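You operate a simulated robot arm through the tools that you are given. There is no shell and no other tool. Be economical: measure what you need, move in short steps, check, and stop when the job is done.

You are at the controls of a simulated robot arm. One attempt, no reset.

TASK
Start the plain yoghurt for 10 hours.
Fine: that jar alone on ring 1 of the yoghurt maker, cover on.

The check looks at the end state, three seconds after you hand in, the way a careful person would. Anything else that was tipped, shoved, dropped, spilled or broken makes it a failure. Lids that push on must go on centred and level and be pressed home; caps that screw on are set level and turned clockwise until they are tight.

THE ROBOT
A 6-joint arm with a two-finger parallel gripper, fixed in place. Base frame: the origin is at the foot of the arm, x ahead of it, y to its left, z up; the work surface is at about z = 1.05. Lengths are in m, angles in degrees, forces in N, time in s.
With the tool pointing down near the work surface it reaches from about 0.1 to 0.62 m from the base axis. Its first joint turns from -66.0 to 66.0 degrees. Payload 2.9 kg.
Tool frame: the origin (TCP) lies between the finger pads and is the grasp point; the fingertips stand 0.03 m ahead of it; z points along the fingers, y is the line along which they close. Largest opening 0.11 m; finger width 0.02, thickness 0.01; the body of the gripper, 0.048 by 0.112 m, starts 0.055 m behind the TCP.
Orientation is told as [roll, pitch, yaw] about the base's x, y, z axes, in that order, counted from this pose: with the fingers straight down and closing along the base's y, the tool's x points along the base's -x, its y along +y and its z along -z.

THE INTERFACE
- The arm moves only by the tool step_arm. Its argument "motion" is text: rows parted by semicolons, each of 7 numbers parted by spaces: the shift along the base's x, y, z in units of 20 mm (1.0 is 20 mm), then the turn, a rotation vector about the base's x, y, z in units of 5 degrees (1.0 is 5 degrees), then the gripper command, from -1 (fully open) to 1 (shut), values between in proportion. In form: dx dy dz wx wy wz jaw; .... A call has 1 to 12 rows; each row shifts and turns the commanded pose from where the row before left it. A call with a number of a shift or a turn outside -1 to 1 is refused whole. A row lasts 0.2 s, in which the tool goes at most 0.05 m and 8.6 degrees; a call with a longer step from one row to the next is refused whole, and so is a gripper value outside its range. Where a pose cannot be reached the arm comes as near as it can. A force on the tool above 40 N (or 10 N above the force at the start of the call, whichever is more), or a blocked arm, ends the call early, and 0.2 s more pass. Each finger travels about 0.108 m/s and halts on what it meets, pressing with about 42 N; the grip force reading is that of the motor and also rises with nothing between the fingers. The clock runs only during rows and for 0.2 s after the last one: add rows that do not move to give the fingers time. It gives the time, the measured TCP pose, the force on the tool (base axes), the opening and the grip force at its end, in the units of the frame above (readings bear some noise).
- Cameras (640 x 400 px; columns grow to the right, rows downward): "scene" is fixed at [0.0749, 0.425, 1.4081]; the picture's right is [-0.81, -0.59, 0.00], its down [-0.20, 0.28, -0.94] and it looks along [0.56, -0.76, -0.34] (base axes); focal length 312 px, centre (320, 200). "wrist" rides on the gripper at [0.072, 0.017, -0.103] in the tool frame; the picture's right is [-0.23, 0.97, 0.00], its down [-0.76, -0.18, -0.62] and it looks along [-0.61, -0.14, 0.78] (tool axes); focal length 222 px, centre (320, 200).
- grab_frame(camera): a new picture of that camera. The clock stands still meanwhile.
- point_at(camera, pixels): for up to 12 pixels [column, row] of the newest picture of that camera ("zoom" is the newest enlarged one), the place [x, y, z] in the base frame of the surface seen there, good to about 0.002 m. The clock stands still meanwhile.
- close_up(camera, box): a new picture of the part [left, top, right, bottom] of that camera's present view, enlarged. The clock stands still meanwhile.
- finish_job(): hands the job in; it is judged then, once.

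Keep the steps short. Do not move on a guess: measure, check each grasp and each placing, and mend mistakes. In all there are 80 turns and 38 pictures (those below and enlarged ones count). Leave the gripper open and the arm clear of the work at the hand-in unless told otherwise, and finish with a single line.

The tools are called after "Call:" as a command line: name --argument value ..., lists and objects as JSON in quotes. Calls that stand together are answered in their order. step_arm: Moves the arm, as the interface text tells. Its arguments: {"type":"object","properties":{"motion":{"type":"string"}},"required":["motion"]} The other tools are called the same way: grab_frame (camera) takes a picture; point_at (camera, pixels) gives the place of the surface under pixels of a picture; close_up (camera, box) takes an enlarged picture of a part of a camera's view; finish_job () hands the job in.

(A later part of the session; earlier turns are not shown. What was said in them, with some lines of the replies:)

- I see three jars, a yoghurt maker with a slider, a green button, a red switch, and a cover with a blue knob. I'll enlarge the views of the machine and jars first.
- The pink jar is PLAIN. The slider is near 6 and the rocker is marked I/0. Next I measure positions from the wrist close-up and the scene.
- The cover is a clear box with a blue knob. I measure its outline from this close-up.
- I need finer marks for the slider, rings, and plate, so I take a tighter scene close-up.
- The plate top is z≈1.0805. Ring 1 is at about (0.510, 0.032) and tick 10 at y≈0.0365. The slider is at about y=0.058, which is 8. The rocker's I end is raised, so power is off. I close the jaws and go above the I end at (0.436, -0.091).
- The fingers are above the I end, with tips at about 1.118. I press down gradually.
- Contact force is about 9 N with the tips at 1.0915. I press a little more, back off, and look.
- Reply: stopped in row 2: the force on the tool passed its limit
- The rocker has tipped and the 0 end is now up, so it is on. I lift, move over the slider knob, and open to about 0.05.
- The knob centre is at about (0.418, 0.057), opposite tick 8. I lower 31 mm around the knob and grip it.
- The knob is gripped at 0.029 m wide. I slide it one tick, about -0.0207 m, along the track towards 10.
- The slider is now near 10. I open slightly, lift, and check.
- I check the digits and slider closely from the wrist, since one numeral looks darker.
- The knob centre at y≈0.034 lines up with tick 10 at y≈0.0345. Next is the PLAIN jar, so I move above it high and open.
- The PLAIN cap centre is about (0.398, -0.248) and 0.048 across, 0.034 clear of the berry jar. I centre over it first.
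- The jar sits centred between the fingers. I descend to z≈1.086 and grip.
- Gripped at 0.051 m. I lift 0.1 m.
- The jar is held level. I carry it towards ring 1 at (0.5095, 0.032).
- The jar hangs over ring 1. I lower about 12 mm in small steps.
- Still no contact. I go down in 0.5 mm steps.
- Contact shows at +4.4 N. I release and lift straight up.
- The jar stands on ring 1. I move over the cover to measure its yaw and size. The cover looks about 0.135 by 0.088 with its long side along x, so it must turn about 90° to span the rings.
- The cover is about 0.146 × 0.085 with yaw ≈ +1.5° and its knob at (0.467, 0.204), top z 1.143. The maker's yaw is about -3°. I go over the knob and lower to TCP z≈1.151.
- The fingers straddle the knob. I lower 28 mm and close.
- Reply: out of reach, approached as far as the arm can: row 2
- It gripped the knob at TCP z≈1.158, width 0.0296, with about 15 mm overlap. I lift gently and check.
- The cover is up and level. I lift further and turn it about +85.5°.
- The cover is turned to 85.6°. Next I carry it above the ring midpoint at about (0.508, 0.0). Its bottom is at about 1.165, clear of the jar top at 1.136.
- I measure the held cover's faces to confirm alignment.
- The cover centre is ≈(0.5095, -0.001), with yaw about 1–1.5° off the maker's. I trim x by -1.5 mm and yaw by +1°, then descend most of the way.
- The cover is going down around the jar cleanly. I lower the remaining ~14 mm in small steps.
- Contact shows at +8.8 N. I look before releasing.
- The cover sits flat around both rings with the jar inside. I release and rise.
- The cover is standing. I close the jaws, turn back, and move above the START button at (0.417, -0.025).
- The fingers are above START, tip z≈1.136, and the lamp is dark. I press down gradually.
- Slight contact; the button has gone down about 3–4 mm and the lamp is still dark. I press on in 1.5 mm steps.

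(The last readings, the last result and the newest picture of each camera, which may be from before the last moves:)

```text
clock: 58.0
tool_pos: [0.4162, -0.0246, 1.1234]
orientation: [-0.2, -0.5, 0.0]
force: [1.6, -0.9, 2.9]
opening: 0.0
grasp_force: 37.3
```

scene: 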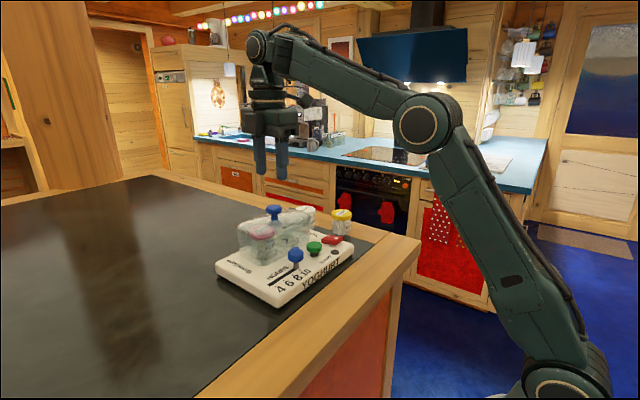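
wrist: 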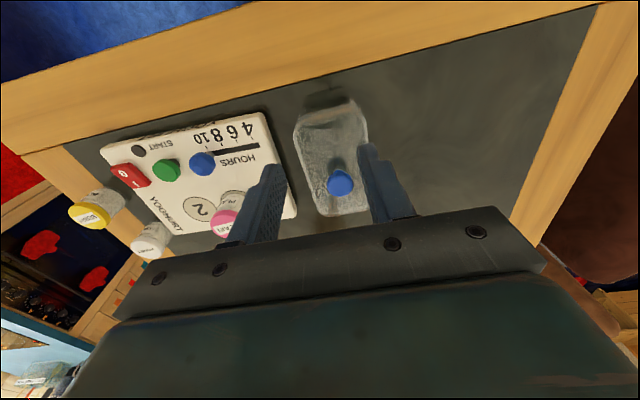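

Call:
step_arm --motion "0 0 -0.08 0 0 0 1;0 0 -0.08 0 0 0 1;0 0 -0.08 0 0 0 1;0 0 0 0 0 0 1"

Call:
close_up --camera "scene" --box '[212, 180, 372, 280]'

```text
clock: 59.0
tool_pos: [0.4181, -0.0253, 1.1207]
orientation: [-0.2, -0.7, 0.0]
force: [1.3, 1.7, 19.3]
opening: 0.0
grasp_force: 38.1
```

```text
4.00 times, centred on (292, 230) of scene
```

zoom: 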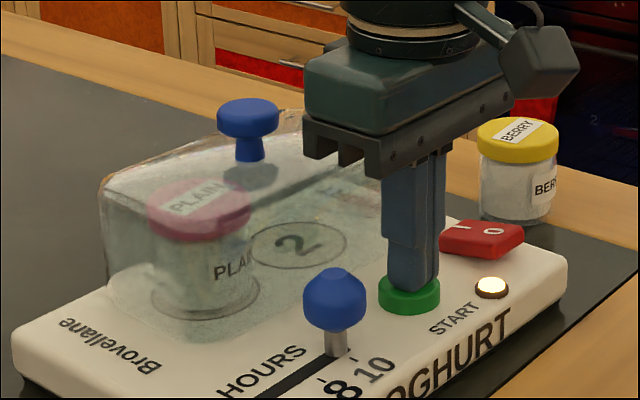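

The button bottomed out at 19 N and the lamp is lit. I lift straight up, then open the gripper when clear and back off.

Call:
step_arm --motion "0 0 0.5 0 0 0 1;0 0 1 0 0 0 1;0 0 1 0 0 0 1;0 0 1 0 0 0 1;0 0 1 0 0 0 1;0 0 1 0 0 0 1;-0.5 0 1 0 0 0 1;-0.8 0 1 0 0 0 -1;-0.8 0 1 0 0 0 -1;-0.8 0 1 0 0 0 -1;-0.8 0 0.5 0 0 0 -1;0 0 0 0 0 0 -1"

Call:
close_up --camera "scene" --box '[200, 180, 392, 300]'

Call:
grab_frame --camera "wrist"

```text
clock: 61.6
tool_pos: [0.3426, -0.0234, 1.3181]
orientation: [-0.2, -0.5, 0.0]
force: [0.3, -0.1, -0.2]
opening: 0.11
grasp_force: 0.0
```

```text
3.33 times, centred on (296, 240) of scene
```

zoom: 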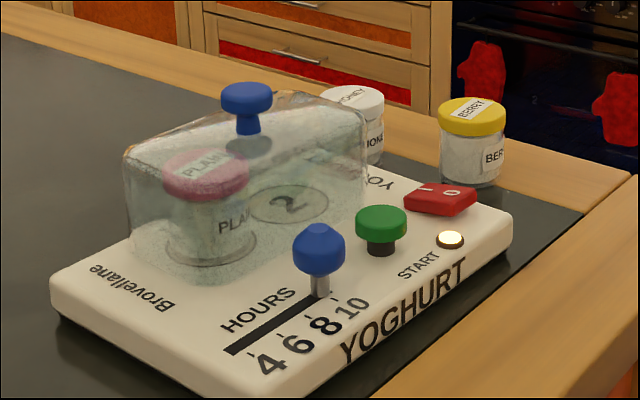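

```text
2 pictures are left
```

wrist: 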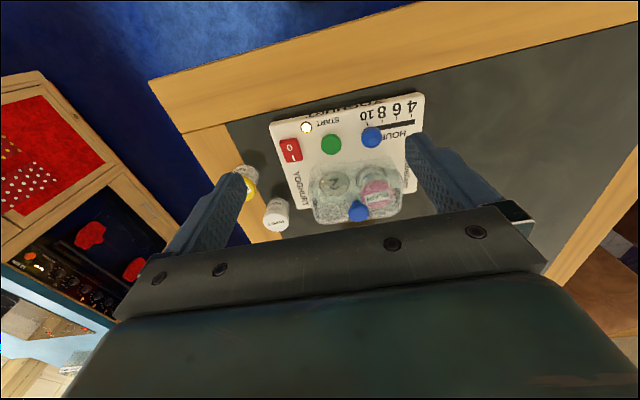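

The lamp stays lit, the power is on, and the slider is at 10. The jar is on ring 1 under the cover, and the other jars look undisturbed. I hand in.

Call:
finish_job

```text
The job is handed in.
```

The plain yoghurt is started for 10 hours: its jar is alone on ring 1 with the cover on, the slider is at 10, and the START lamp is lit.
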